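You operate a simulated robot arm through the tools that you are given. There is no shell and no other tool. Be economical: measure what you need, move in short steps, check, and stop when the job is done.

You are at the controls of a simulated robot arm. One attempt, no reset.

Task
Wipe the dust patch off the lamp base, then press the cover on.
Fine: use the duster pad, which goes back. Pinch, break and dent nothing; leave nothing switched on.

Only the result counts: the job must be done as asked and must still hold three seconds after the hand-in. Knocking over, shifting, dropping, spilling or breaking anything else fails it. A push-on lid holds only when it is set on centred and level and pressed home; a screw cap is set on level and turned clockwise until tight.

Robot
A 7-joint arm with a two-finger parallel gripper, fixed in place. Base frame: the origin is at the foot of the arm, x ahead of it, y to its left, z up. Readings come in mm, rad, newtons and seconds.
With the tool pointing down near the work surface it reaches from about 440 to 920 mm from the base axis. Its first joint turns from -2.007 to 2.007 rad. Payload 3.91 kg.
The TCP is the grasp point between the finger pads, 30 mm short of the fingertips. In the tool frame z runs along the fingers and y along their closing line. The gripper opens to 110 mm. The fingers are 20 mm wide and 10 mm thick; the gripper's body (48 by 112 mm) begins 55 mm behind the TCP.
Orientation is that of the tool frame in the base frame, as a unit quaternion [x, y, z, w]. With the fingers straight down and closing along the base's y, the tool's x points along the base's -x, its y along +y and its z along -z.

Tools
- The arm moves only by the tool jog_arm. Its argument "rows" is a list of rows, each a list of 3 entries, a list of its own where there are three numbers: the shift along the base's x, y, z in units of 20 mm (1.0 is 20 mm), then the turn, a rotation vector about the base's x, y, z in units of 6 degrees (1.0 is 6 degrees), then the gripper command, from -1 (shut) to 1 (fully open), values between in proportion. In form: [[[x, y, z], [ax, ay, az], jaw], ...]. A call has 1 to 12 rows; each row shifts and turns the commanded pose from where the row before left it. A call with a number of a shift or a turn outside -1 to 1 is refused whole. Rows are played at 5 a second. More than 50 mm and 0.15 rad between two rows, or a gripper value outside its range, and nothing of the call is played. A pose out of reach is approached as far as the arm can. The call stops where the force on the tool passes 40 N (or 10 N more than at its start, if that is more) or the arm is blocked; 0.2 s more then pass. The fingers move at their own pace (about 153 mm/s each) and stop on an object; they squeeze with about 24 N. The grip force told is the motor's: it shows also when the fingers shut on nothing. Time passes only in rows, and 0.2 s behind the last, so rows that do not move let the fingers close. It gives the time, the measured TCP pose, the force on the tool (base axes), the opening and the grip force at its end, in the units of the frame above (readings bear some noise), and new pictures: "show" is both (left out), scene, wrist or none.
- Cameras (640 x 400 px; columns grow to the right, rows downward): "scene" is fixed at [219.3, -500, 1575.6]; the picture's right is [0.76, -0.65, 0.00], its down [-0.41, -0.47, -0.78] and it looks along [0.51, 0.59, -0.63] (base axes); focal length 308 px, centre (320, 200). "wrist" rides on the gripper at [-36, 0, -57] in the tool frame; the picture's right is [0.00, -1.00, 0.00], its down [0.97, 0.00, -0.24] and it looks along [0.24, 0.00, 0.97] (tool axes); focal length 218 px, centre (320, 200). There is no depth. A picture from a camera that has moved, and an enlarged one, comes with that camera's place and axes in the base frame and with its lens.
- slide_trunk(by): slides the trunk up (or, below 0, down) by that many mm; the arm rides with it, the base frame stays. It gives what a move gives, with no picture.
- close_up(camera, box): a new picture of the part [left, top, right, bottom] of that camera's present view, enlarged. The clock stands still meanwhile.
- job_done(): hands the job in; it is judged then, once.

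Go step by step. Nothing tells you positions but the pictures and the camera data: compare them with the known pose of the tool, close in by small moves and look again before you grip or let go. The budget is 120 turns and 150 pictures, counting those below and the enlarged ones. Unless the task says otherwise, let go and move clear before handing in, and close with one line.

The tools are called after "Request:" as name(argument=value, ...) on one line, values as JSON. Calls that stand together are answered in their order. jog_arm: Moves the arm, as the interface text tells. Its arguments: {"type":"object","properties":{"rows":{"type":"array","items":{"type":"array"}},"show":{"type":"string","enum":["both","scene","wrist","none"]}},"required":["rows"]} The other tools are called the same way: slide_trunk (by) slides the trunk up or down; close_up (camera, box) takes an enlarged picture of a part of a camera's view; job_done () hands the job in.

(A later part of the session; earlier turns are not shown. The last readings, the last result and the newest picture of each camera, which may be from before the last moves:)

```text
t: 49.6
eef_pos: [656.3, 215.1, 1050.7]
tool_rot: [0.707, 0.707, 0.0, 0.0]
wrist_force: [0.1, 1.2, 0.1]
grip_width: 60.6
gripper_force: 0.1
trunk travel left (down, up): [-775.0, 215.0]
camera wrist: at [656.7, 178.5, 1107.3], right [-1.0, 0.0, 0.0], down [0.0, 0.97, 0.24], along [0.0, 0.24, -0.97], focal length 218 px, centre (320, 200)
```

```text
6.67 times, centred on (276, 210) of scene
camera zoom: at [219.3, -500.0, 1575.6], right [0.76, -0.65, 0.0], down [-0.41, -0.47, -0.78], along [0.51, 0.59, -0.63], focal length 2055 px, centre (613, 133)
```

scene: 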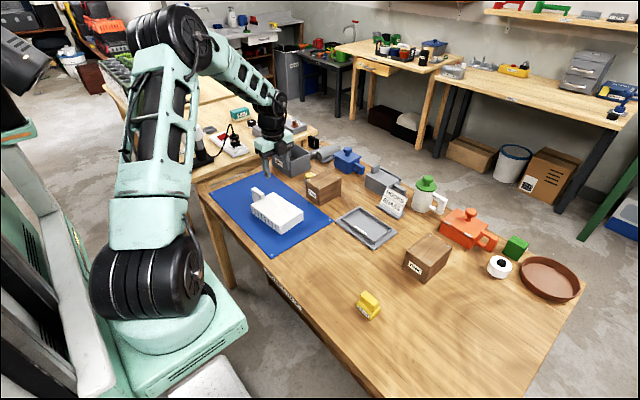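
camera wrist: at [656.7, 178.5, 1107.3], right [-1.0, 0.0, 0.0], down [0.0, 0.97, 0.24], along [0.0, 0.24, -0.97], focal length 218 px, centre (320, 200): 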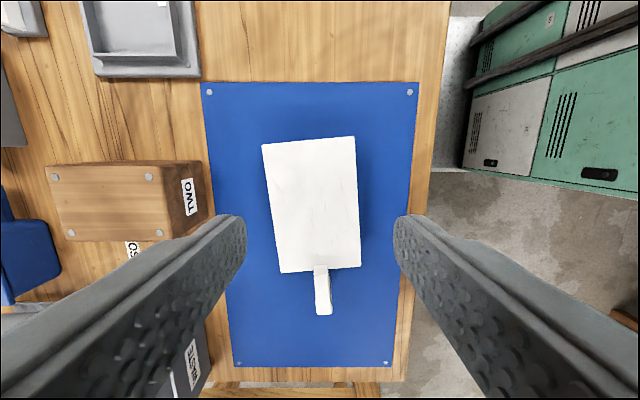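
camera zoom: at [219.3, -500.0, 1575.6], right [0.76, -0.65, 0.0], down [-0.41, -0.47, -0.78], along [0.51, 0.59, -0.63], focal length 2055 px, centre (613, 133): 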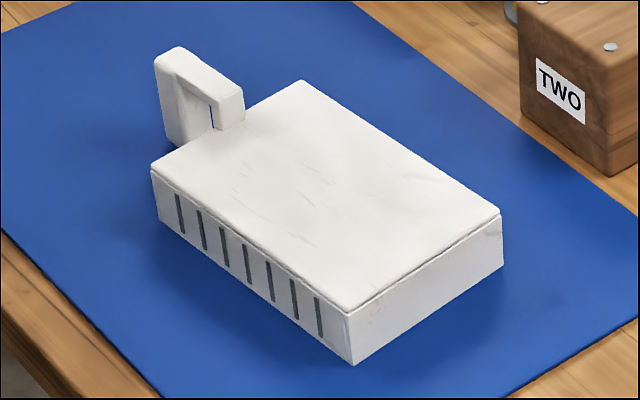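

The tray is clean. The cover is about 112×175 mm, centred (663, 260), yaw about +5°, top z ≈ 834: too wide to span, so it's to be carried by its handle at the +y end. Zooming in on that handle.

Request:
close_up(camera="scene", box=[248, 176, 288, 201])

Request:
jog_arm(rows=[[[0, 1, -0.5], [0, 0, 0], 0.1], [[0, 1, -0.5], [0, 0, 0], 0.1], [[0, 1, -0.5], [0, 0, 0], 0.1], [[0, 1, -0.5], [0, 0, 0], 0.1], [[0, 1, -0.5], [0, 0, 1], 0.1], [[0, 1, -0.5], [0, 0, 0], 0.1], [[0, 1, 0], [0, 0, -0.17], 0.1], [[0, 0.3, 0], [0, 0, 0], 0.1]], show="wrist")

```text
16.00 times, centred on (268, 188) of scene
camera zoom: at [219.3, -500.0, 1575.6], right [0.76, -0.65, 0.0], down [-0.41, -0.47, -0.78], along [0.51, 0.59, -0.63], focal length 4931 px, centre (1152, 384)
```

zoom: 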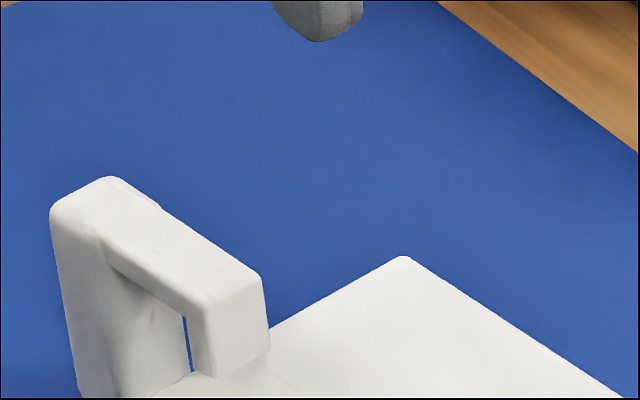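

```text
t: 51.4
eef_pos: [659.4, 360.2, 990.7]
tool_rot: [0.676, 0.737, 0.0, 0.0]
wrist_force: [0.2, -0.3, 0.8]
grip_width: 60.4
gripper_force: 0.1
trunk travel left (down, up): [-775.0, 215.0]
camera wrist: at [661.4, 323.9, 1047.0], right [-1.0, -0.09, 0.0], down [-0.08, 0.97, 0.24], along [-0.02, 0.24, -0.97], focal length 218 px, centre (320, 200)
```

wrist: 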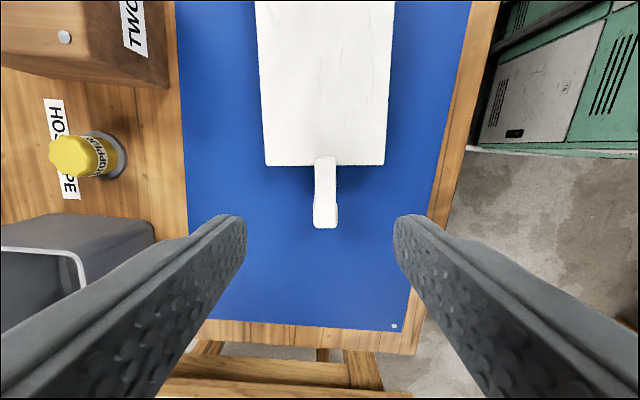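

Request:
close_up(camera="wrist", box=[256, 140, 400, 240])

```text
4.00 times, centred on (328, 190) of wrist
camera zoom: at [661.4, 323.9, 1047.0], right [-1.0, -0.09, 0.0], down [-0.08, 0.97, 0.24], along [-0.02, 0.24, -0.97], focal length 873 px, centre (288, 240)
```

zoom: 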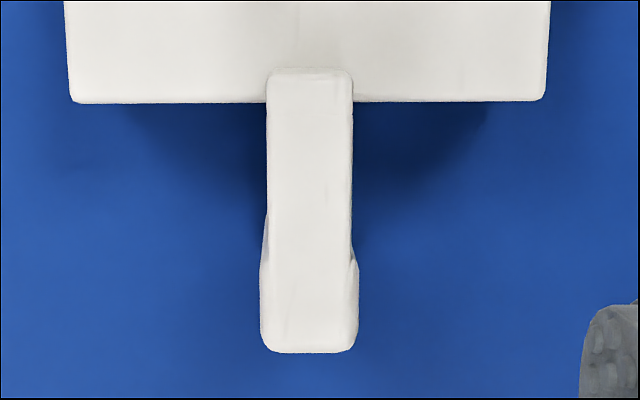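

The handle is a D-loop about 18–21 mm thick, top at z ≈ 862, reaching out to y ≈ 394. I'll descend with the fingers straddling it close to the cover's end wall, stopping partway to check.

Request:
jog_arm(rows=[[[-0.26, -0.1, -0.8], [0, 0, 0], 0.1], [[0, 0, -0.9], [0, 0, 0], 0.1], [[0, 0, -0.9], [0, 0, 0], 0.1], [[0, 0, -0.9], [0, 0, 0], 0.1], [[0, 0, -0.9], [0, 0, 0], 0.1], [[0, 0, -0.9], [0, 0, 0], 0.1], [[0, 0, -0.4], [0, 0, 0], 0.1], [[0, 0, 0], [0, 0, 0], 0.1]], show="wrist")

Request:
close_up(camera="scene", box=[244, 160, 308, 200])

```text
t: 53.2
eef_pos: [654.0, 357.3, 876.6]
tool_rot: [0.676, 0.737, 0.0, 0.0]
wrist_force: [0.6, -0.4, 0.0]
grip_width: 60.3
gripper_force: 0.1
trunk travel left (down, up): [-775.0, 215.0]
camera wrist: at [656.7, 321.2, 933.0], right [-1.0, -0.09, 0.0], down [-0.08, 0.97, 0.24], along [-0.02, 0.24, -0.97], focal length 218 px, centre (320, 200)
```

wrist: 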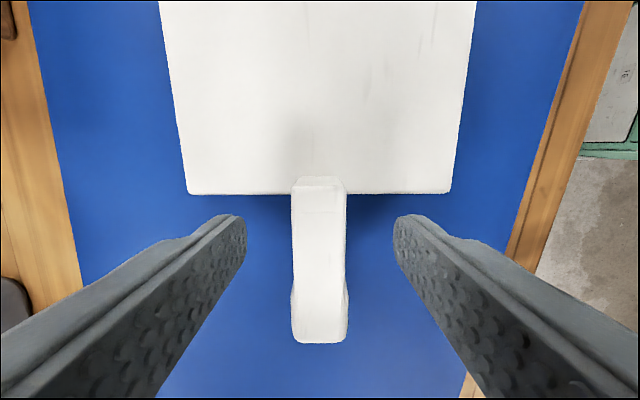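

```text
10.00 times, centred on (276, 180) of scene
camera zoom: at [219.3, -500.0, 1575.6], right [0.76, -0.65, 0.0], down [-0.41, -0.47, -0.78], along [0.51, 0.59, -0.63], focal length 3082 px, centre (760, 400)
```

zoom: 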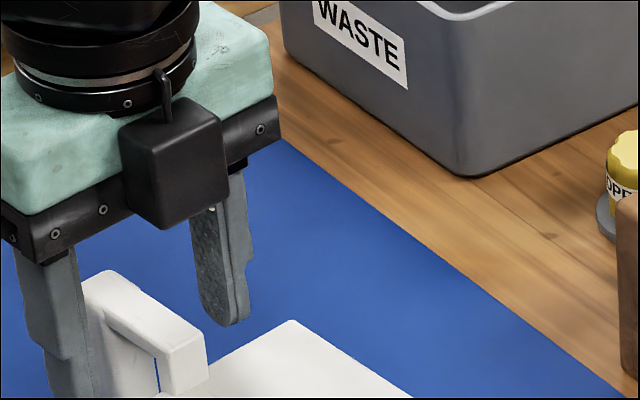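

Well centred on the handle; the end wall is about 6 mm from the fingers. I'll move 4 mm nearer and descend to TCP z ≈ 838.

Request:
jog_arm(rows=[[[0, -0.2, 0], [0, 0, 0], 0.1], [[0, 0, -0.7], [0, 0, 0], 0.1], [[0, 0, -0.7], [0, 0, 0], 0.1], [[0, 0, -0.5], [0, 0, 0], 0.1], [[0, 0, 0], [0, 0, 0], 0.1]], show="wrist")

Request:
close_up(camera="scene", box=[244, 170, 308, 210])

```text
t: 54.4
eef_pos: [652.1, 354.5, 838.0]
tool_rot: [0.676, 0.737, 0.0, 0.0]
wrist_force: [-0.2, 0.5, -0.1]
grip_width: 60.7
gripper_force: 0.0
trunk travel left (down, up): [-775.0, 215.0]
camera wrist: at [655.5, 318.5, 895.2], right [-1.0, -0.09, 0.0], down [-0.08, 0.97, 0.24], along [-0.02, 0.24, -0.97], focal length 218 px, centre (320, 200)
```

wrist: 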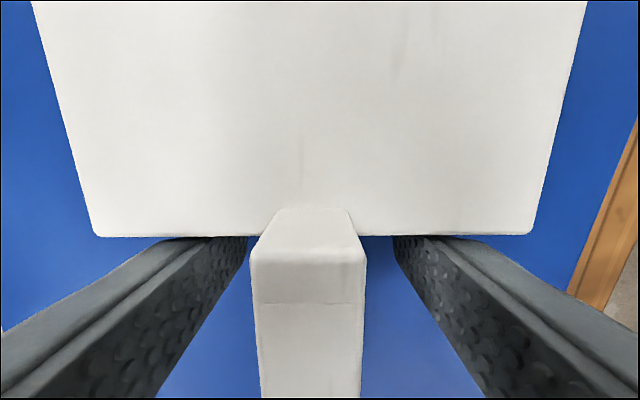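

```text
10.00 times, centred on (276, 190) of scene
camera zoom: at [219.3, -500.0, 1575.6], right [0.76, -0.65, 0.0], down [-0.41, -0.47, -0.78], along [0.51, 0.59, -0.63], focal length 3082 px, centre (760, 300)
```

zoom: 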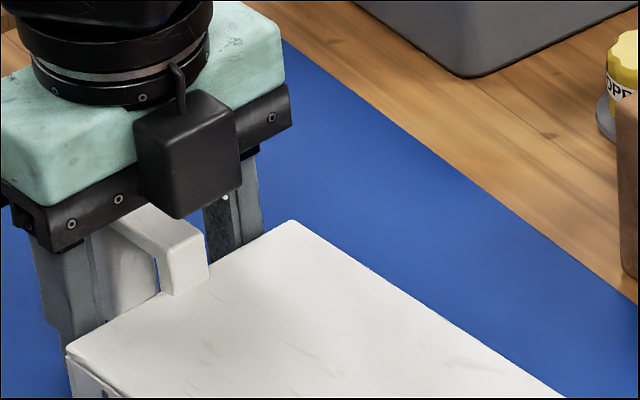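

Fingers are down beside the handle with the wall right in front. A 1.5 mm centring shift, then close.

Request:
jog_arm(rows=[[[0.08, 0, 0], [0, 0, 0], 0.1], [[0, 0, 0], [0, 0, 0], -0.3], [[0, 0, 0], [0, 0, 0], -0.6], [[0, 0, 0], [0, 0, 0], -1], [[0, 0, 0], [0, 0, 0], -1], [[0, 0, 0], [0, 0, 0], -1]], show="wrist")

```text
t: 55.8
eef_pos: [654.1, 354.5, 838.7]
tool_rot: [0.675, 0.738, 0.0, 0.0]
wrist_force: [0.0, 0.9, -0.4]
grip_width: 17.7
gripper_force: 24.0
trunk travel left (down, up): [-775.0, 215.0]
camera wrist: at [657.5, 318.4, 895.2], right [-1.0, -0.09, 0.0], down [-0.08, 0.97, 0.24], along [-0.02, 0.24, -0.97], focal length 218 px, centre (320, 200)
```

wrist: 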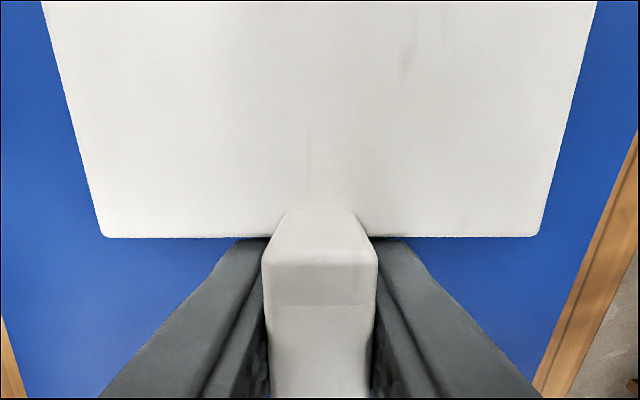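

Gripped at 17.7 mm. Gentle test lift of about 15 mm.

Request:
jog_arm(rows=[[[0, 0, 0.1], [0, 0, 0], -1], [[0, 0, 0.15], [0, 0, 0], -1], [[0, 0, 0.2], [0, 0, 0], -1], [[0, 0, 0.2], [0, 0, 0], -1], [[0, 0, 0.1], [0, 0, 0], -1], [[0, 0, 0], [0, 0, 0], -1]], show="wrist")

Request:
close_up(camera="scene", box=[236, 170, 332, 230])

```text
t: 57.2
eef_pos: [653.7, 355.3, 853.7]
tool_rot: [0.676, 0.737, 0.0, 0.0]
wrist_force: [-0.2, -0.3, -1.1]
grip_width: 17.9
gripper_force: 24.1
trunk travel left (down, up): [-775.0, 215.0]
camera wrist: at [657.1, 318.4, 910.1], right [-1.0, -0.09, 0.0], down [-0.08, 0.97, 0.24], along [-0.02, 0.24, -0.97], focal length 218 px, centre (320, 200)
```

wrist: 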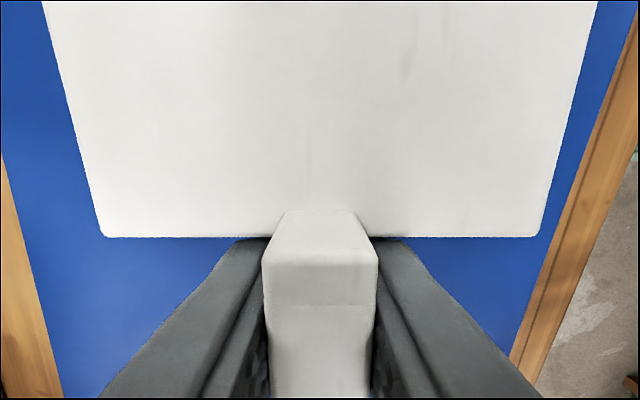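

```text
6.67 times, centred on (284, 200) of scene
camera zoom: at [219.3, -500.0, 1575.6], right [0.76, -0.65, 0.0], down [-0.41, -0.47, -0.78], along [0.51, 0.59, -0.63], focal length 2055 px, centre (560, 200)
```

zoom: 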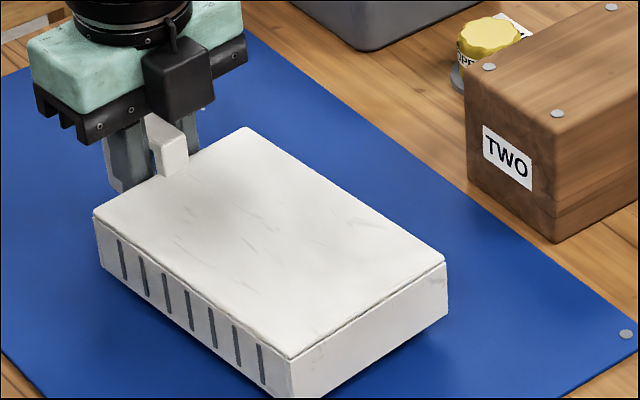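

The cover lifts level and rigidly with the gripper. I'll raise it, square up the yaw, bring it along -y in front of block TWO, then out over the lamp base.

Request:
jog_arm(rows=[[[0, 0, 0.4], [0, 0, 0], -1], [[0, 0, 0.7], [0, 0, 0], -1], [[0, 0, 0.8], [0, 0, 0], -1], [[0, 0, 0.8], [0, 0, 0], -1], [[0, -0.3, 0.5], [0, 0, 0], -1], [[0, -0.6, 0], [0, 0, -0.2], -1], [[0, -0.8, 0], [0, 0, -0.2], -1], [[0, -0.8, 0], [0, 0, -0.2], -1], [[0, -0.8, 0], [0, 0, -0.23], -1], [[0, -0.8, 0], [0, 0, 0], -1], [[0, -0.8, 0], [0, 0, 0], -1], [[0, -0.8, 0], [0, 0, 0], -1]], show="none")

Request:
jog_arm(rows=[[[0, -0.8, 0], [0, 0, 0], -1], [[0, -0.8, 0], [0, 0, 0], -1], [[0, -0.8, 0], [0, 0, 0], -1], [[0, -0.8, 0], [0, 0, 0], -1], [[0, -0.8, 0], [0, 0, 0], -1], [[0, -0.8, 0], [0, 0, 0], -1], [[0, -0.8, 0], [0, 0, 0], -1], [[0, -0.8, 0], [0, 0, 0], -1], [[0.3, -0.3, 0], [0, 0, 0], -1], [[0.6, -0.2, 0], [0, 0, 0], -1], [[0.8, 0, 0], [0, 0, 0], -1], [[0.8, 0, 0], [0, 0, 0], -1]], show="both")

```text
t: 59.8
eef_pos: [654.1, 238.7, 916.5]
tool_rot: [0.708, 0.707, 0.0, 0.0]
wrist_force: [-0.9, -0.2, -1.0]
grip_width: 17.9
gripper_force: 23.5
trunk travel left (down, up): [-775.0, 215.0]
```

```text
t: 62.4
eef_pos: [703.6, 103.0, 918.4]
tool_rot: [0.706, 0.708, 0.0, 0.0]
wrist_force: [0.4, -0.9, -1.5]
grip_width: 17.6
gripper_force: 23.9
trunk travel left (down, up): [-775.0, 215.0]
camera wrist: at [704.5, 66.3, 973.6], right [-1.0, 0.0, 0.0], down [0.0, 0.97, 0.24], along [0.0, 0.24, -0.97], focal length 218 px, centre (320, 200)
```

scene: 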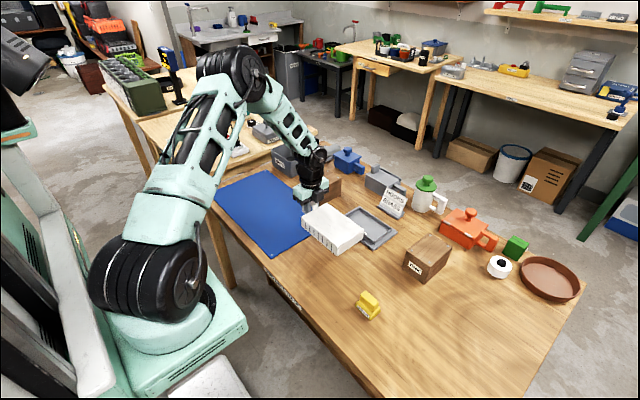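
wrist: 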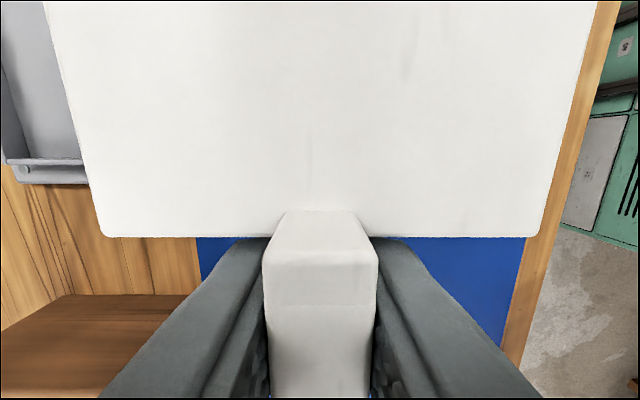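

Moving on to above the base.

Request:
jog_arm(rows=[[[0.8, 0, 0], [0, 0, 0], -1], [[0.8, 0, 0], [0, 0, 0], -1], [[0.8, 0, 0], [0, 0, 0], -1], [[0.8, 0, 0], [0, 0, 0], -1], [[0.8, 0, 0], [0, 0, 0], -1], [[0.8, 0, 0], [0, 0, 0], -1], [[0.8, -0.1, 0], [0, 0, 0], -1], [[0.8, -0.1, 0], [0, 0, 0], -1], [[0.8, -0.1, 0], [0, 0, 0], -1], [[0.6, 0, 0], [0, 0, 0], -1], [[0.4, 0, 0], [0, 0, 0], -1], [[0, 0, 0], [0, 0, 0], -1]], show="wrist")

Request:
close_up(camera="scene", box=[310, 170, 430, 250])

```text
t: 65.0
eef_pos: [868.5, 96.0, 918.1]
tool_rot: [0.707, 0.707, 0.0, 0.0]
wrist_force: [-0.1, -0.1, -1.4]
grip_width: 17.6
gripper_force: 24.0
trunk travel left (down, up): [-775.0, 215.0]
camera wrist: at [868.1, 59.7, 973.5], right [-1.0, 0.0, 0.0], down [0.0, 0.97, 0.24], along [0.0, 0.24, -0.97], focal length 218 px, centre (320, 200)
```

wrist: 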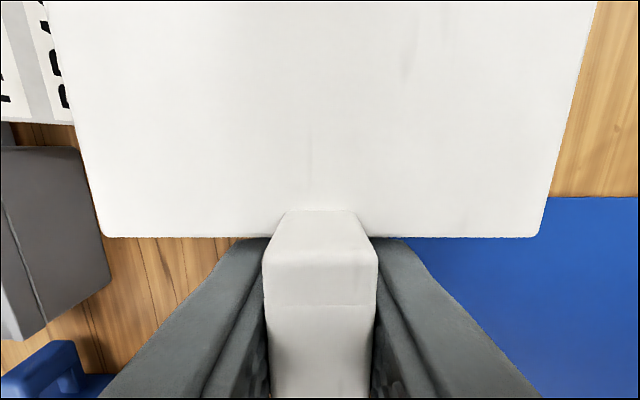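

```text
5.00 times, centred on (370, 210) of scene
camera zoom: at [219.3, -500.0, 1575.6], right [0.76, -0.65, 0.0], down [-0.41, -0.47, -0.78], along [0.51, 0.59, -0.63], focal length 1541 px, centre (70, 150)
```

zoom: 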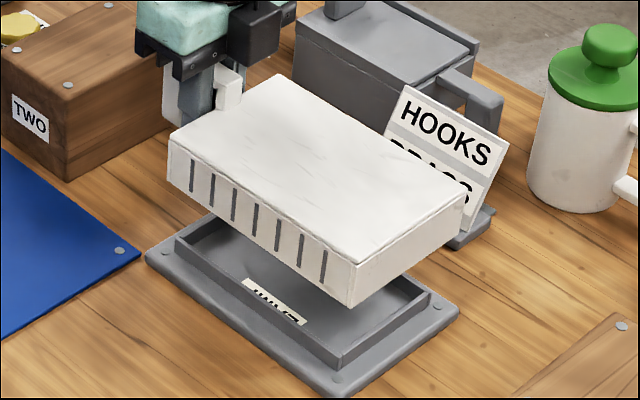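

Over the base. Lowering to about 8–10 mm above the walls to compare alignment.

Request:
jog_arm(rows=[[[0, 0, -0.5], [0, 0, 0], -1], [[0, 0, -0.7], [0, 0, 0], -1], [[0, 0, -0.6], [0, 0, 0], -1], [[0, 0, -0.4], [0, 0, 0], -1], [[0, 0, 0], [0, 0, 0], -1], [[0, 0, 0], [0, 0, 0], -1]], show="wrist")

Request:
close_up(camera="scene", box=[328, 195, 408, 255])

```text
t: 66.4
eef_pos: [868.7, 96.3, 874.4]
tool_rot: [0.707, 0.707, 0.0, 0.0]
wrist_force: [0.3, 0.1, -1.7]
grip_width: 17.8
gripper_force: 24.3
trunk travel left (down, up): [-775.0, 215.0]
camera wrist: at [868.5, 59.9, 930.2], right [-1.0, 0.0, 0.0], down [0.0, 0.97, 0.24], along [0.0, 0.24, -0.97], focal length 218 px, centre (320, 200)
```

wrist: 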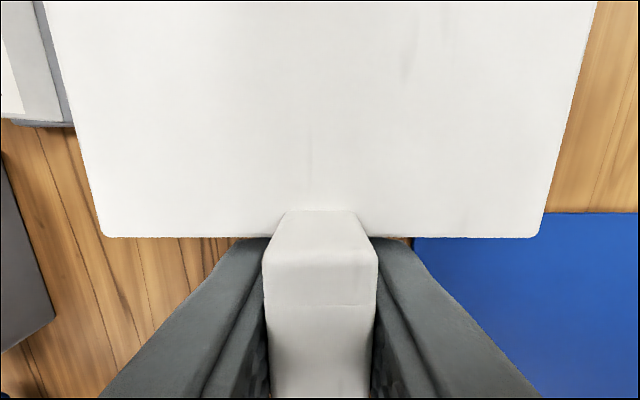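

```text
6.67 times, centred on (368, 225) of scene
camera zoom: at [219.3, -500.0, 1575.6], right [0.76, -0.65, 0.0], down [-0.41, -0.47, -0.78], along [0.51, 0.59, -0.63], focal length 2055 px, centre (0, 33)
```

zoom: 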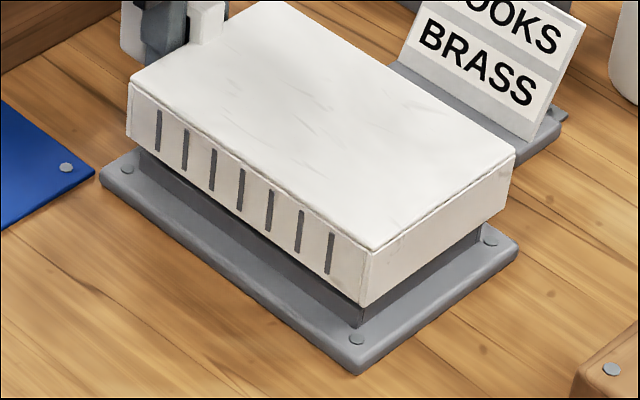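

Cover and base centres agree within about 1–2 mm by both cameras. Lowering to about 2 mm above the wall tops for a finer look.

Request:
jog_arm(rows=[[[0, 0, -0.15], [0, 0, 0], -1], [[0, 0, -0.15], [0, 0, 0], -1], [[0, 0, 0], [0, 0, 0], -1], [[0, 0, 0], [0, 0, 0], -1]], show="none")

Request:
close_up(camera="scene", box=[348, 215, 412, 255])

Request:
close_up(camera="scene", box=[330, 195, 394, 235])

```text
t: 67.4
eef_pos: [868.4, 96.7, 867.2]
tool_rot: [0.707, 0.707, 0.0, 0.0]
wrist_force: [0.1, 1.1, 0.0]
grip_width: 17.8
gripper_force: 24.1
trunk travel left (down, up): [-775.0, 215.0]
```

```text
10.00 times, centred on (380, 235) of scene
camera zoom: at [219.3, -500.0, 1575.6], right [0.76, -0.65, 0.0], down [-0.41, -0.47, -0.78], along [0.51, 0.59, -0.63], focal length 3082 px, centre (-280, -150)
```

zoom: 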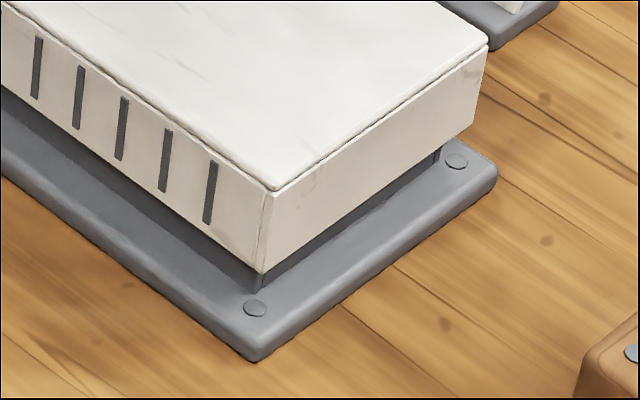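

```text
10.00 times, centred on (362, 215) of scene
camera zoom: at [219.3, -500.0, 1575.6], right [0.76, -0.65, 0.0], down [-0.41, -0.47, -0.78], along [0.51, 0.59, -0.63], focal length 3082 px, centre (-100, 50)
```

zoom: 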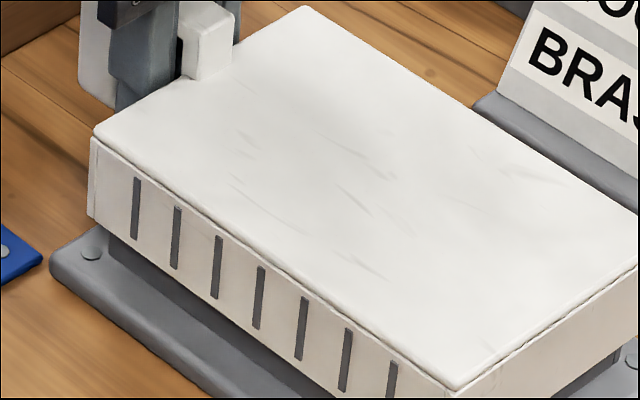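

Estimates now agree to about 1 mm. I'll nudge half a millimetre and lower slowly, watching force.

Request:
jog_arm(rows=[[[0.025, 0.03, 0], [0, 0, 0], -1], [[0, 0, -0.1], [0, 0, 0], -1], [[0, 0, -0.1], [0, 0, 0], -1], [[0, 0, 0], [0, 0, 0], -1]], show="none")

Request:
jog_arm(rows=[[[0, 0, -0.1], [0, 0, 0], -1], [[0, 0, 0], [0, 0, 0], -1]], show="none")

```text
t: 68.4
eef_pos: [869.0, 96.8, 863.7]
tool_rot: [0.707, 0.707, 0.0, 0.0]
wrist_force: [-0.7, -0.7, -2.3]
grip_width: 17.5
gripper_force: 23.8
trunk travel left (down, up): [-775.0, 215.0]
```

```text
t: 69.0
eef_pos: [868.2, 96.8, 862.4]
tool_rot: [0.707, 0.708, 0.0, 0.001]
wrist_force: [0.0, -0.7, -1.1]
grip_width: 17.6
gripper_force: 23.9
trunk travel left (down, up): [-775.0, 215.0]
```

Request:
jog_arm(rows=[[[0, 0, -0.1], [0, 0, 0], -1], [[0, 0, 0], [0, 0, 0], -1]], show="none")

Request:
jog_arm(rows=[[[0, 0, -0.1], [0, 0, 0], -1], [[0, 0, 0], [0, 0, 0], -1]], show="none")

Request:
close_up(camera="scene", box=[348, 215, 412, 255])

```text
t: 69.6
eef_pos: [870.6, 96.5, 860.0]
tool_rot: [0.707, 0.707, -0.001, 0.0]
wrist_force: [0.5, 0.6, -0.3]
grip_width: 17.7
gripper_force: 23.9
trunk travel left (down, up): [-775.0, 215.0]
```

```text
t: 70.2
eef_pos: [870.4, 97.3, 857.4]
tool_rot: [0.707, 0.707, -0.001, 0.0]
wrist_force: [-0.4, 0.2, -1.4]
grip_width: 17.9
gripper_force: 24.2
trunk travel left (down, up): [-775.0, 215.0]
```

```text
10.00 times, centred on (380, 235) of scene
camera zoom: at [219.3, -500.0, 1575.6], right [0.76, -0.65, 0.0], down [-0.41, -0.47, -0.78], along [0.51, 0.59, -0.63], focal length 3082 px, centre (-280, -150)
```

zoom: 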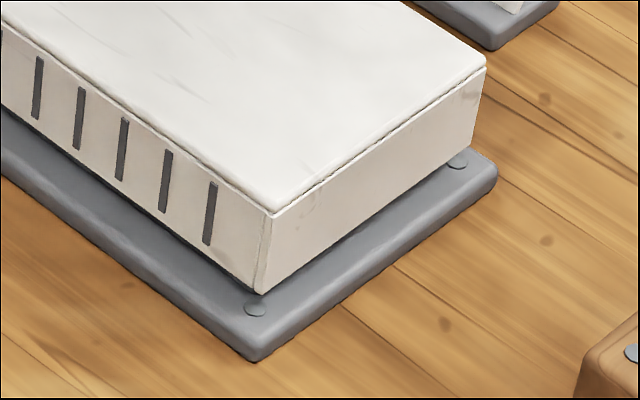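

No contact force and the cover appears to be sliding down around the walls. Continuing gently.

Request:
jog_arm(rows=[[[0, 0, -0.1], [0, 0, 0], -1], [[0, 0, 0], [0, 0, 0], -1]], show="none")

Request:
jog_arm(rows=[[[0, 0, -0.1], [0, 0, 0], -1], [[0, 0, 0], [0, 0, 0], -1]], show="none")

Request:
jog_arm(rows=[[[0, 0, -0.05], [0, 0, 0], -1], [[0, 0, 0], [0, 0, 0], -1]], show="none")

Request:
close_up(camera="scene", box=[348, 215, 412, 255])

```text
t: 70.8
eef_pos: [870.6, 97.1, 856.5]
tool_rot: [0.707, 0.707, 0.001, 0.0]
wrist_force: [0.1, 0.8, -0.8]
grip_width: 17.5
gripper_force: 24.4
trunk travel left (down, up): [-775.0, 215.0]
```

```text
t: 71.4
eef_pos: [870.2, 95.7, 853.1]
tool_rot: [0.708, 0.707, 0.0, 0.0]
wrist_force: [0.8, 1.2, -1.3]
grip_width: 17.6
gripper_force: 23.9
trunk travel left (down, up): [-775.0, 215.0]
```

```text
t: 72.0
eef_pos: [869.6, 96.7, 852.5]
tool_rot: [0.707, 0.707, -0.001, 0.001]
wrist_force: [1.3, -0.2, -2.5]
grip_width: 18.0
gripper_force: 23.2
trunk travel left (down, up): [-775.0, 215.0]
```

```text
10.00 times, centred on (380, 235) of scene
camera zoom: at [219.3, -500.0, 1575.6], right [0.76, -0.65, 0.0], down [-0.41, -0.47, -0.78], along [0.51, 0.59, -0.63], focal length 3082 px, centre (-280, -150)
```

zoom: 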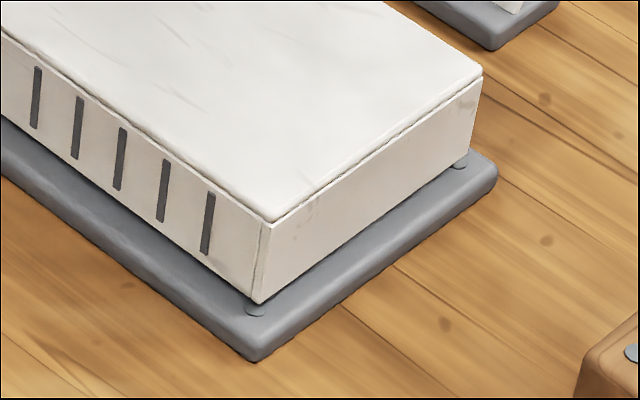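

Still no resistance; the cover's rim is nearly at the plate. Continuing in 1 mm steps to contact.

Request:
jog_arm(rows=[[[0, 0, -0.05], [0, 0, 0], -1], [[0, 0, 0], [0, 0, 0], -1]], show="none")

Request:
jog_arm(rows=[[[0, 0, -0.05], [0, 0, 0], -1], [[0, 0, 0], [0, 0, 0], -1]], show="none")

Request:
jog_arm(rows=[[[0, 0, -0.05], [0, 0, 0], -1], [[0, 0, 0], [0, 0, 0], -1]], show="none")

Request:
close_up(camera="scene", box=[348, 215, 412, 255])

```text
t: 72.6
eef_pos: [869.0, 96.4, 851.4]
tool_rot: [0.707, 0.707, 0.0, 0.0]
wrist_force: [0.0, -0.7, -0.7]
grip_width: 17.4
gripper_force: 24.3
trunk travel left (down, up): [-775.0, 215.0]
```

```text
t: 73.2
eef_pos: [869.3, 97.6, 850.3]
tool_rot: [0.707, 0.707, 0.0, 0.0]
wrist_force: [0.1, -0.7, -1.7]
grip_width: 17.4
gripper_force: 24.4
trunk travel left (down, up): [-775.0, 215.0]
```

```text
t: 73.8
eef_pos: [869.8, 97.4, 850.5]
tool_rot: [0.707, 0.707, 0.0, 0.001]
wrist_force: [-1.5, 0.4, 3.5]
grip_width: 17.6
gripper_force: 24.5
trunk travel left (down, up): [-775.0, 215.0]
```

```text
10.00 times, centred on (380, 235) of scene
camera zoom: at [219.3, -500.0, 1575.6], right [0.76, -0.65, 0.0], down [-0.41, -0.47, -0.78], along [0.51, 0.59, -0.63], focal length 3082 px, centre (-280, -150)
```

zoom: 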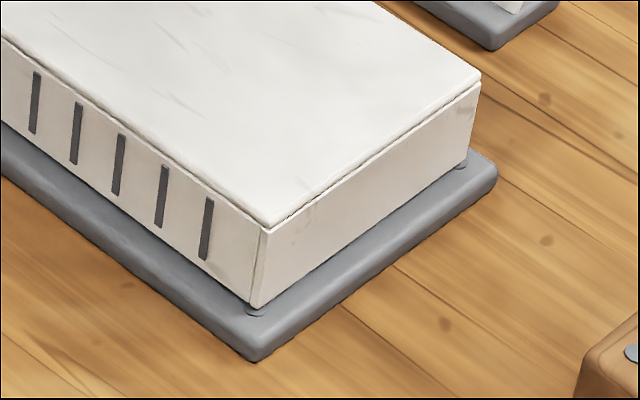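

First contact at the plate. I'll release the handle, rise, and then press the cover from above at its centre.

Request:
jog_arm(rows=[[[0, 0, 0], [0, 0, 0], -0.6], [[0, 0, 0], [0, 0, 0], -0.3], [[0, 0, 0], [0, 0, 0], 0], [[0, 0, 0.4], [0, 0, 0], 0], [[0, 0, 0.8], [0, 0, 0], 0], [[0, 0, 1], [0, 0, 0], 0], [[0, 0, 1], [0, 0, 0], 0], [[0, 0, 1], [0, 0, 0], 0], [[0, 0, 1], [0, 0, 0], 0], [[0, 0, 1], [0, 0, 0], 0]], show="wrist")

Request:
close_up(camera="scene", box=[328, 195, 408, 245])

```text
t: 76.0
eef_pos: [869.3, 98.6, 974.4]
tool_rot: [0.707, 0.708, 0.0, 0.0]
wrist_force: [0.8, 0.0, 0.1]
grip_width: 54.9
gripper_force: 0.0
trunk travel left (down, up): [-775.0, 215.0]
camera wrist: at [869.0, 61.1, 1031.1], right [-1.0, 0.0, 0.0], down [0.0, 0.97, 0.24], along [0.0, 0.24, -0.97], focal length 218 px, centre (320, 200)
```

wrist: 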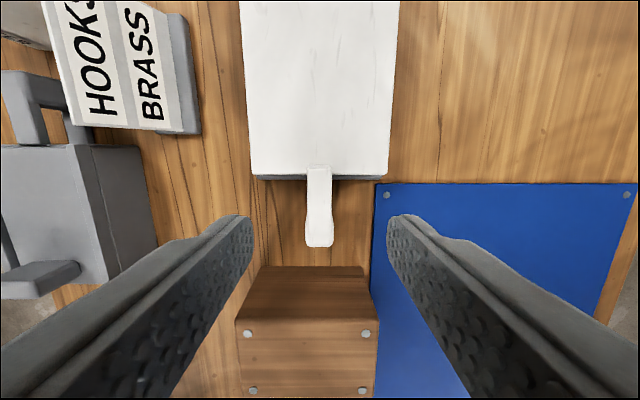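

```text
8.00 times, centred on (368, 220) of scene
camera zoom: at [219.3, -500.0, 1575.6], right [0.76, -0.65, 0.0], down [-0.41, -0.47, -0.78], along [0.51, 0.59, -0.63], focal length 2466 px, centre (-64, 40)
```

zoom: 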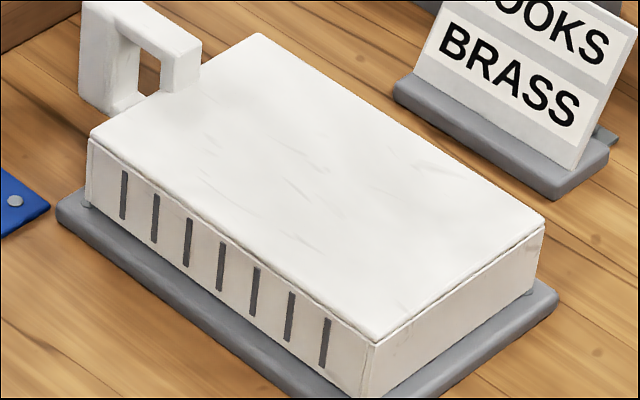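

The cover sits level on the base. Moving over its centre with the fingers spread symmetrically to press it home.

Request:
jog_arm(rows=[[[0, -1, 0], [0, 0, 0], 0], [[0, -1, 0], [0, 0, 0], 0], [[0, -1, 0], [0, 0, 0], 0], [[0, -1, 0], [0, 0, 0], 0], [[0, -0.95, 0], [0, 0, 0], 0], [[0, 0, -0.8], [0, 0, 0], 0], [[0, 0, -1], [0, 0, 0], 0], [[0, 0, -1], [0, 0, 0], 0], [[0, 0, -0.8], [0, 0, 0], 0], [[0, 0, -0.3], [0, 0, 0], 0], [[0, 0, 0], [0, 0, 0], 0]], show="wrist")

Request:
close_up(camera="scene", box=[328, 185, 408, 245])

```text
t: 78.4
eef_pos: [868.9, -1.4, 895.6]
tool_rot: [0.707, 0.707, 0.0, 0.0]
wrist_force: [0.2, 0.3, 0.6]
grip_width: 54.9
gripper_force: 0.1
trunk travel left (down, up): [-775.0, 215.0]
camera wrist: at [868.9, -37.7, 951.8], right [-1.0, 0.0, 0.0], down [0.0, 0.97, 0.24], along [0.0, 0.24, -0.97], focal length 218 px, centre (320, 200)
```

wrist: 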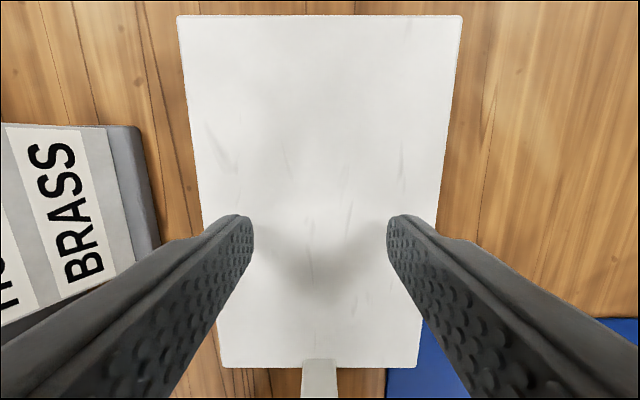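

```text
6.67 times, centred on (368, 215) of scene
camera zoom: at [219.3, -500.0, 1575.6], right [0.76, -0.65, 0.0], down [-0.41, -0.47, -0.78], along [0.51, 0.59, -0.63], focal length 2055 px, centre (0, 100)
```

zoom: 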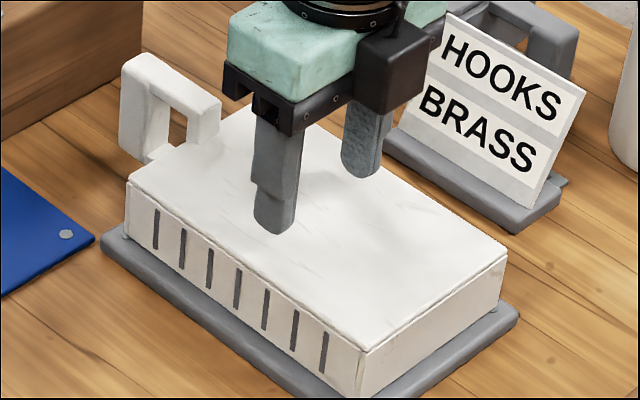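

Centred over the cover. Descending to contact and pressing with rising force.

Request:
jog_arm(rows=[[[0, 0, -0.3], [0, 0, 0], 0], [[0, 0, -0.15], [0, 0, 0], 0], [[0, 0, -0.1], [0, 0, 0], 0], [[0, 0, 0], [0, 0, 0], 0]], show="none")

Request:
jog_arm(rows=[[[0, 0, -0.1], [0, 0, 0], 0], [[0, 0, 0], [0, 0, 0], 0]], show="none")

Request:
jog_arm(rows=[[[0, 0, -0.1], [0, 0, 0], 0], [[0, 0, 0], [0, 0, 0], 0]], show="none")

```text
t: 79.4
eef_pos: [870.1, -1.0, 883.9]
tool_rot: [0.707, 0.707, -0.001, 0.0]
wrist_force: [0.1, 1.7, 4.5]
grip_width: 55.2
gripper_force: 0.2
trunk travel left (down, up): [-775.0, 215.0]
```

```text
t: 80.0
eef_pos: [869.1, -2.1, 884.7]
tool_rot: [0.707, 0.707, 0.001, 0.0]
wrist_force: [0.0, 1.8, 11.0]
grip_width: 55.4
gripper_force: 0.0
trunk travel left (down, up): [-775.0, 215.0]
```

```text
t: 80.6
eef_pos: [869.5, -2.3, 883.9]
tool_rot: [0.707, 0.707, 0.001, 0.002]
wrist_force: [-0.9, -0.2, 28.5]
grip_width: 55.6
gripper_force: 0.1
trunk travel left (down, up): [-775.0, 215.0]
```

Request:
jog_arm(rows=[[[0, 0, -0.06], [0, 0, 0], 0], [[0, 0, 0], [0, 0, 0], 0]], show="none")

Request:
jog_arm(rows=[[[0, 0, -0.06], [0, 0, 0], 0], [[0, 0, 0], [0, 0, 0], 0]], show="none")

Request:
close_up(camera="scene", box=[348, 215, 412, 255])

```text
t: 81.2
eef_pos: [870.0, -3.6, 883.7]
tool_rot: [0.707, 0.707, 0.002, 0.002]
wrist_force: [-5.6, -0.9, 16.6]
grip_width: 57.3
gripper_force: 2.2
trunk travel left (down, up): [-775.0, 215.0]
stopped in row 2: the force on the tool passed its limit (the readings are from after the stop); the commanded pose is now the measured one
```

```text
t: 81.8
eef_pos: [870.2, -1.6, 883.7]
tool_rot: [0.707, 0.707, 0.002, 0.002]
wrist_force: [-6.2, -3.9, 29.9]
grip_width: 57.6
gripper_force: 2.7
trunk travel left (down, up): [-775.0, 215.0]
```

```text
10.00 times, centred on (380, 235) of scene
camera zoom: at [219.3, -500.0, 1575.6], right [0.76, -0.65, 0.0], down [-0.41, -0.47, -0.78], along [0.51, 0.59, -0.63], focal length 3082 px, centre (-280, -150)
```

zoom: 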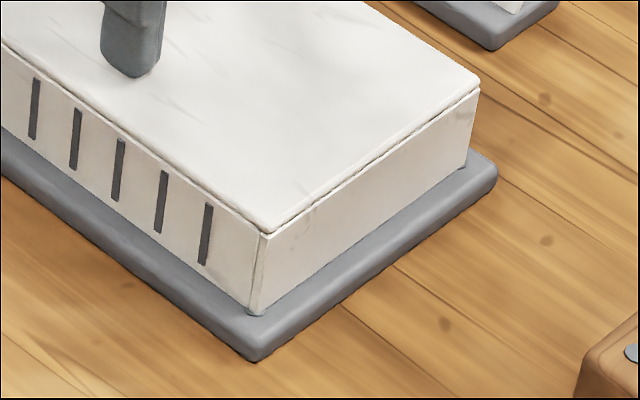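

The cover has gone about 3 mm further down with the press, over 40 N reached. I'll lift off and inspect the seam.

Request:
jog_arm(rows=[[[0, 0, 0.2], [0, 0, 0], 0], [[0, 0, 0.8], [0, 0, 0], 0], [[0, 0, 1], [0, 0, 0], 0], [[0, 0, 1], [0, 0, 0], 0], [[0, 0, 1], [0, 0, 0], 0], [[0, 0, 1], [0, 0, 0], -1], [[0, 0, 0], [0, 0, 0], -1]], show="wrist")

Request:
close_up(camera="scene", box=[348, 215, 412, 255])

Request:
close_up(camera="scene", box=[328, 195, 376, 225])

```text
t: 83.4
eef_pos: [871.8, -2.2, 981.6]
tool_rot: [0.707, 0.707, 0.001, 0.002]
wrist_force: [0.6, -0.4, 0.0]
grip_width: 0.3
gripper_force: 24.0
trunk travel left (down, up): [-775.0, 215.0]
camera wrist: at [871.2, -38.2, 1037.6], right [-1.0, 0.0, 0.0], down [0.0, 0.97, 0.24], along [0.0, 0.24, -0.97], focal length 218 px, centre (320, 200)
```

wrist: 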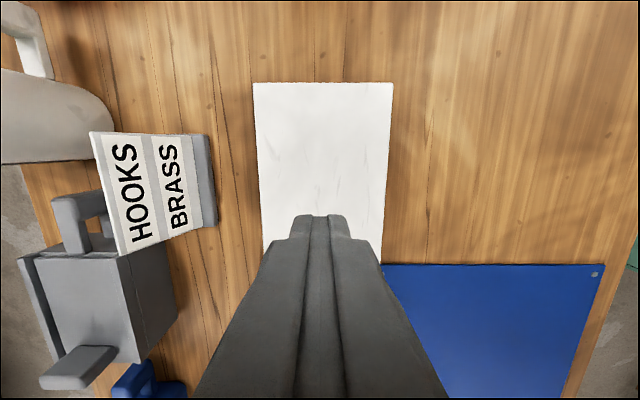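

```text
10.00 times, centred on (380, 235) of scene
camera zoom: at [219.3, -500.0, 1575.6], right [0.76, -0.65, 0.0], down [-0.41, -0.47, -0.78], along [0.51, 0.59, -0.63], focal length 3082 px, centre (-280, -150)
```

zoom: 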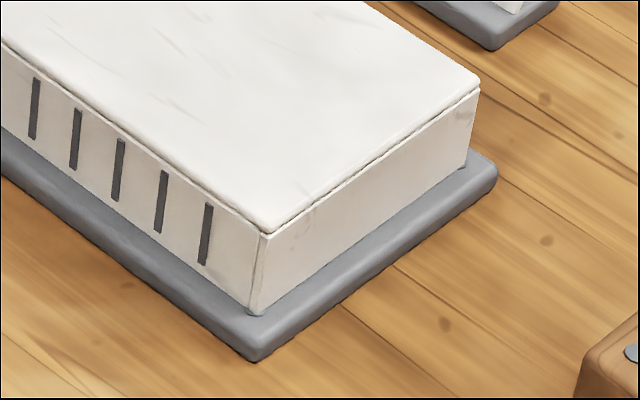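

```text
13.33 times, centred on (352, 210) of scene
camera zoom: at [219.3, -500.0, 1575.6], right [0.76, -0.65, 0.0], down [-0.41, -0.47, -0.78], along [0.51, 0.59, -0.63], focal length 4110 px, centre (-107, 67)
```

zoom: 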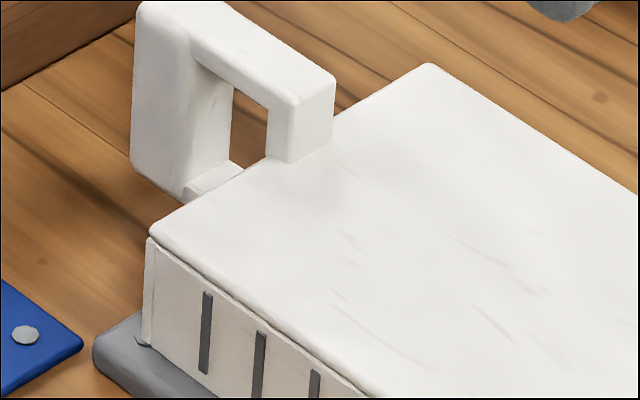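

It looks seated all round. I'll do a confirming press with the fingers shut (stiffer) at the centre to make sure it's fully home.

Request:
jog_arm(rows=[[[-0.1, 0, -0.9], [0, 0, 0], -1], [[0, 0, -1], [0, 0, 0], -1], [[0, 0, -1], [0, 0, 0], -1], [[0, 0, -0.9], [0, 0, 0], -1], [[0, 0, -0.6], [0, 0, 0], -1], [[0, 0, -0.2], [0, 0, 0], -1], [[0, 0, 0], [0, 0, 0], -1]], show="none")

Request:
jog_arm(rows=[[[0, 0, -0.1], [0, 0, 0], -1], [[0, 0, -0.1], [0, 0, 0], -1], [[0, 0, 0], [0, 0, 0], -1]], show="none")

Request:
jog_arm(rows=[[[0, 0, -0.08], [0, 0, 0], -1], [[0, 0, 0], [0, 0, 0], -1]], show="none")

```text
t: 85.0
eef_pos: [869.2, -1.5, 889.3]
tool_rot: [0.707, 0.707, 0.001, 0.002]
wrist_force: [-0.9, 0.1, 0.1]
grip_width: 0.0
gripper_force: 24.2
trunk travel left (down, up): [-775.0, 215.0]
```

```text
t: 85.8
eef_pos: [869.3, -1.8, 884.8]
tool_rot: [0.707, 0.707, 0.001, 0.0]
wrist_force: [-0.3, -0.9, 0.4]
grip_width: 0.1
gripper_force: 23.9
trunk travel left (down, up): [-775.0, 215.0]
```

```text
t: 86.4
eef_pos: [868.5, -1.6, 884.2]
tool_rot: [0.707, 0.707, 0.001, 0.001]
wrist_force: [0.5, 1.6, 5.2]
grip_width: 0.0
gripper_force: 24.3
trunk travel left (down, up): [-775.0, 215.0]
```

Request:
jog_arm(rows=[[[0, 0, -0.1], [0, 0, 0], -1], [[0, 0, 0], [0, 0, 0], -1]], show="none")

Request:
jog_arm(rows=[[[0, 0, -0.1], [0, 0, 0], -1], [[0, 0, 0], [0, 0, 0], -1]], show="none")

Request:
close_up(camera="scene", box=[348, 215, 412, 255])

```text
t: 87.0
eef_pos: [868.9, -2.4, 883.7]
tool_rot: [0.707, 0.707, 0.003, 0.003]
wrist_force: [-6.2, 0.5, 28.8]
grip_width: 0.5
gripper_force: 24.4
trunk travel left (down, up): [-775.0, 215.0]
```

```text
t: 87.4
eef_pos: [869.4, -1.5, 884.8]
tool_rot: [0.707, 0.708, 0.003, 0.003]
wrist_force: [-7.3, -1.1, 18.2]
grip_width: 0.0
gripper_force: 23.8
trunk travel left (down, up): [-775.0, 215.0]
stopped in row 2: the force on the tool passed its limit (the readings are from after the stop); the commanded pose is now the measured one
```

```text
10.00 times, centred on (380, 235) of scene
camera zoom: at [219.3, -500.0, 1575.6], right [0.76, -0.65, 0.0], down [-0.41, -0.47, -0.78], along [0.51, 0.59, -0.63], focal length 3082 px, centre (-280, -150)
```

zoom: 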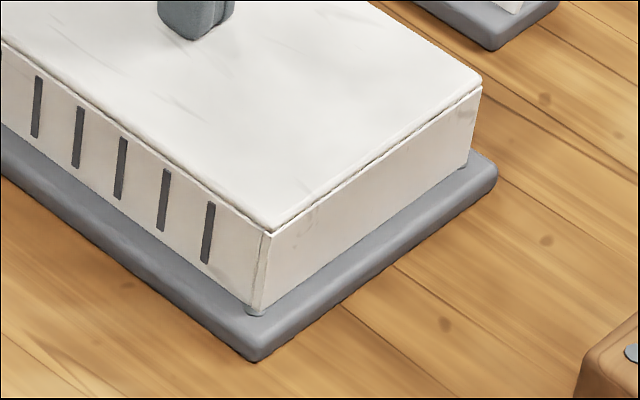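

The top doesn't yield further at 40 N. I'll lift and touch both ends of the cover lightly to verify it's level and home there too.

Request:
jog_arm(rows=[[[0, 0, 0.3], [0, 0, 0], -1], [[0, 0, 0.4], [0, 0, 0], -1], [[0, -1, 0], [0, 0, 0], -1], [[0, -1, 0], [0, 0, 0], -1], [[0, -0.5, 0], [0, 0, 0], -1], [[0, 0, -0.4], [0, 0, 0], -1], [[0, 0, -0.15], [0, 0, 0], -1], [[0, 0, 0], [0, 0, 0], -1]], show="none")

Request:
jog_arm(rows=[[[0, 0, -0.1], [0, 0, 0], -1], [[0, 0, 0], [0, 0, 0], -1]], show="none")

Request:
jog_arm(rows=[[[0, 0, -0.08], [0, 0, 0], -1], [[0, 0, 0], [0, 0, 0], -1]], show="none")

```text
t: 89.2
eef_pos: [869.0, -50.8, 883.9]
tool_rot: [0.708, 0.707, 0.002, 0.003]
wrist_force: [-1.0, 0.0, -0.1]
grip_width: 0.0
gripper_force: 24.2
trunk travel left (down, up): [-775.0, 215.0]
```

```text
t: 89.8
eef_pos: [870.0, -51.1, 883.1]
tool_rot: [0.707, 0.707, 0.004, 0.003]
wrist_force: [-3.4, 0.1, 12.7]
grip_width: 0.0
gripper_force: 24.4
trunk travel left (down, up): [-775.0, 215.0]
```

```text
t: 90.4
eef_pos: [870.2, -52.4, 883.8]
tool_rot: [0.707, 0.707, 0.004, 0.004]
wrist_force: [-5.4, -2.3, 26.4]
grip_width: 0.2
gripper_force: 24.2
trunk travel left (down, up): [-775.0, 215.0]
```

The -y end is firm at the same height. Now the handle end.

Request:
jog_arm(rows=[[[0, 0, 0.3], [0, 0, 0], -1], [[0, 0, 0.5], [0, 0, 0], -1], [[0, 1, 0], [0, 0, 0], -1], [[0, 1, 0], [0, 0, 0], -1], [[0, 1, 0], [0, 0, 0], -1], [[0, 1, 0], [0, 0, 0], -1], [[0, 0.9, 0], [0, 0, 0], -1], [[0, 0, -0.4], [0, 0, 0], -1], [[0, 0, -0.25], [0, 0, 0], -1], [[0, 0, 0], [0, 0, 0], -1]], show="none")

Request:
jog_arm(rows=[[[0, 0, -0.1], [0, 0, 0], -1], [[0, 0, 0], [0, 0, 0], -1]], show="none")

Request:
jog_arm(rows=[[[0, 0, -0.08], [0, 0, 0], -1], [[0, 0, 0], [0, 0, 0], -1]], show="none")

```text
t: 92.6
eef_pos: [868.5, 45.4, 883.6]
tool_rot: [0.707, 0.707, 0.002, 0.002]
wrist_force: [-1.8, -1.5, 2.7]
grip_width: 0.0
gripper_force: 23.9
trunk travel left (down, up): [-775.0, 215.0]
```

```text
t: 93.2
eef_pos: [871.0, 45.4, 884.3]
tool_rot: [0.708, 0.707, 0.002, 0.004]
wrist_force: [-3.9, -2.5, 16.4]
grip_width: 0.2
gripper_force: 24.0
trunk travel left (down, up): [-775.0, 215.0]
```

```text
t: 93.8
eef_pos: [870.9, 46.1, 884.0]
tool_rot: [0.707, 0.707, 0.004, 0.003]
wrist_force: [-5.5, -4.7, 32.9]
grip_width: 0.0
gripper_force: 23.9
trunk travel left (down, up): [-775.0, 215.0]
```

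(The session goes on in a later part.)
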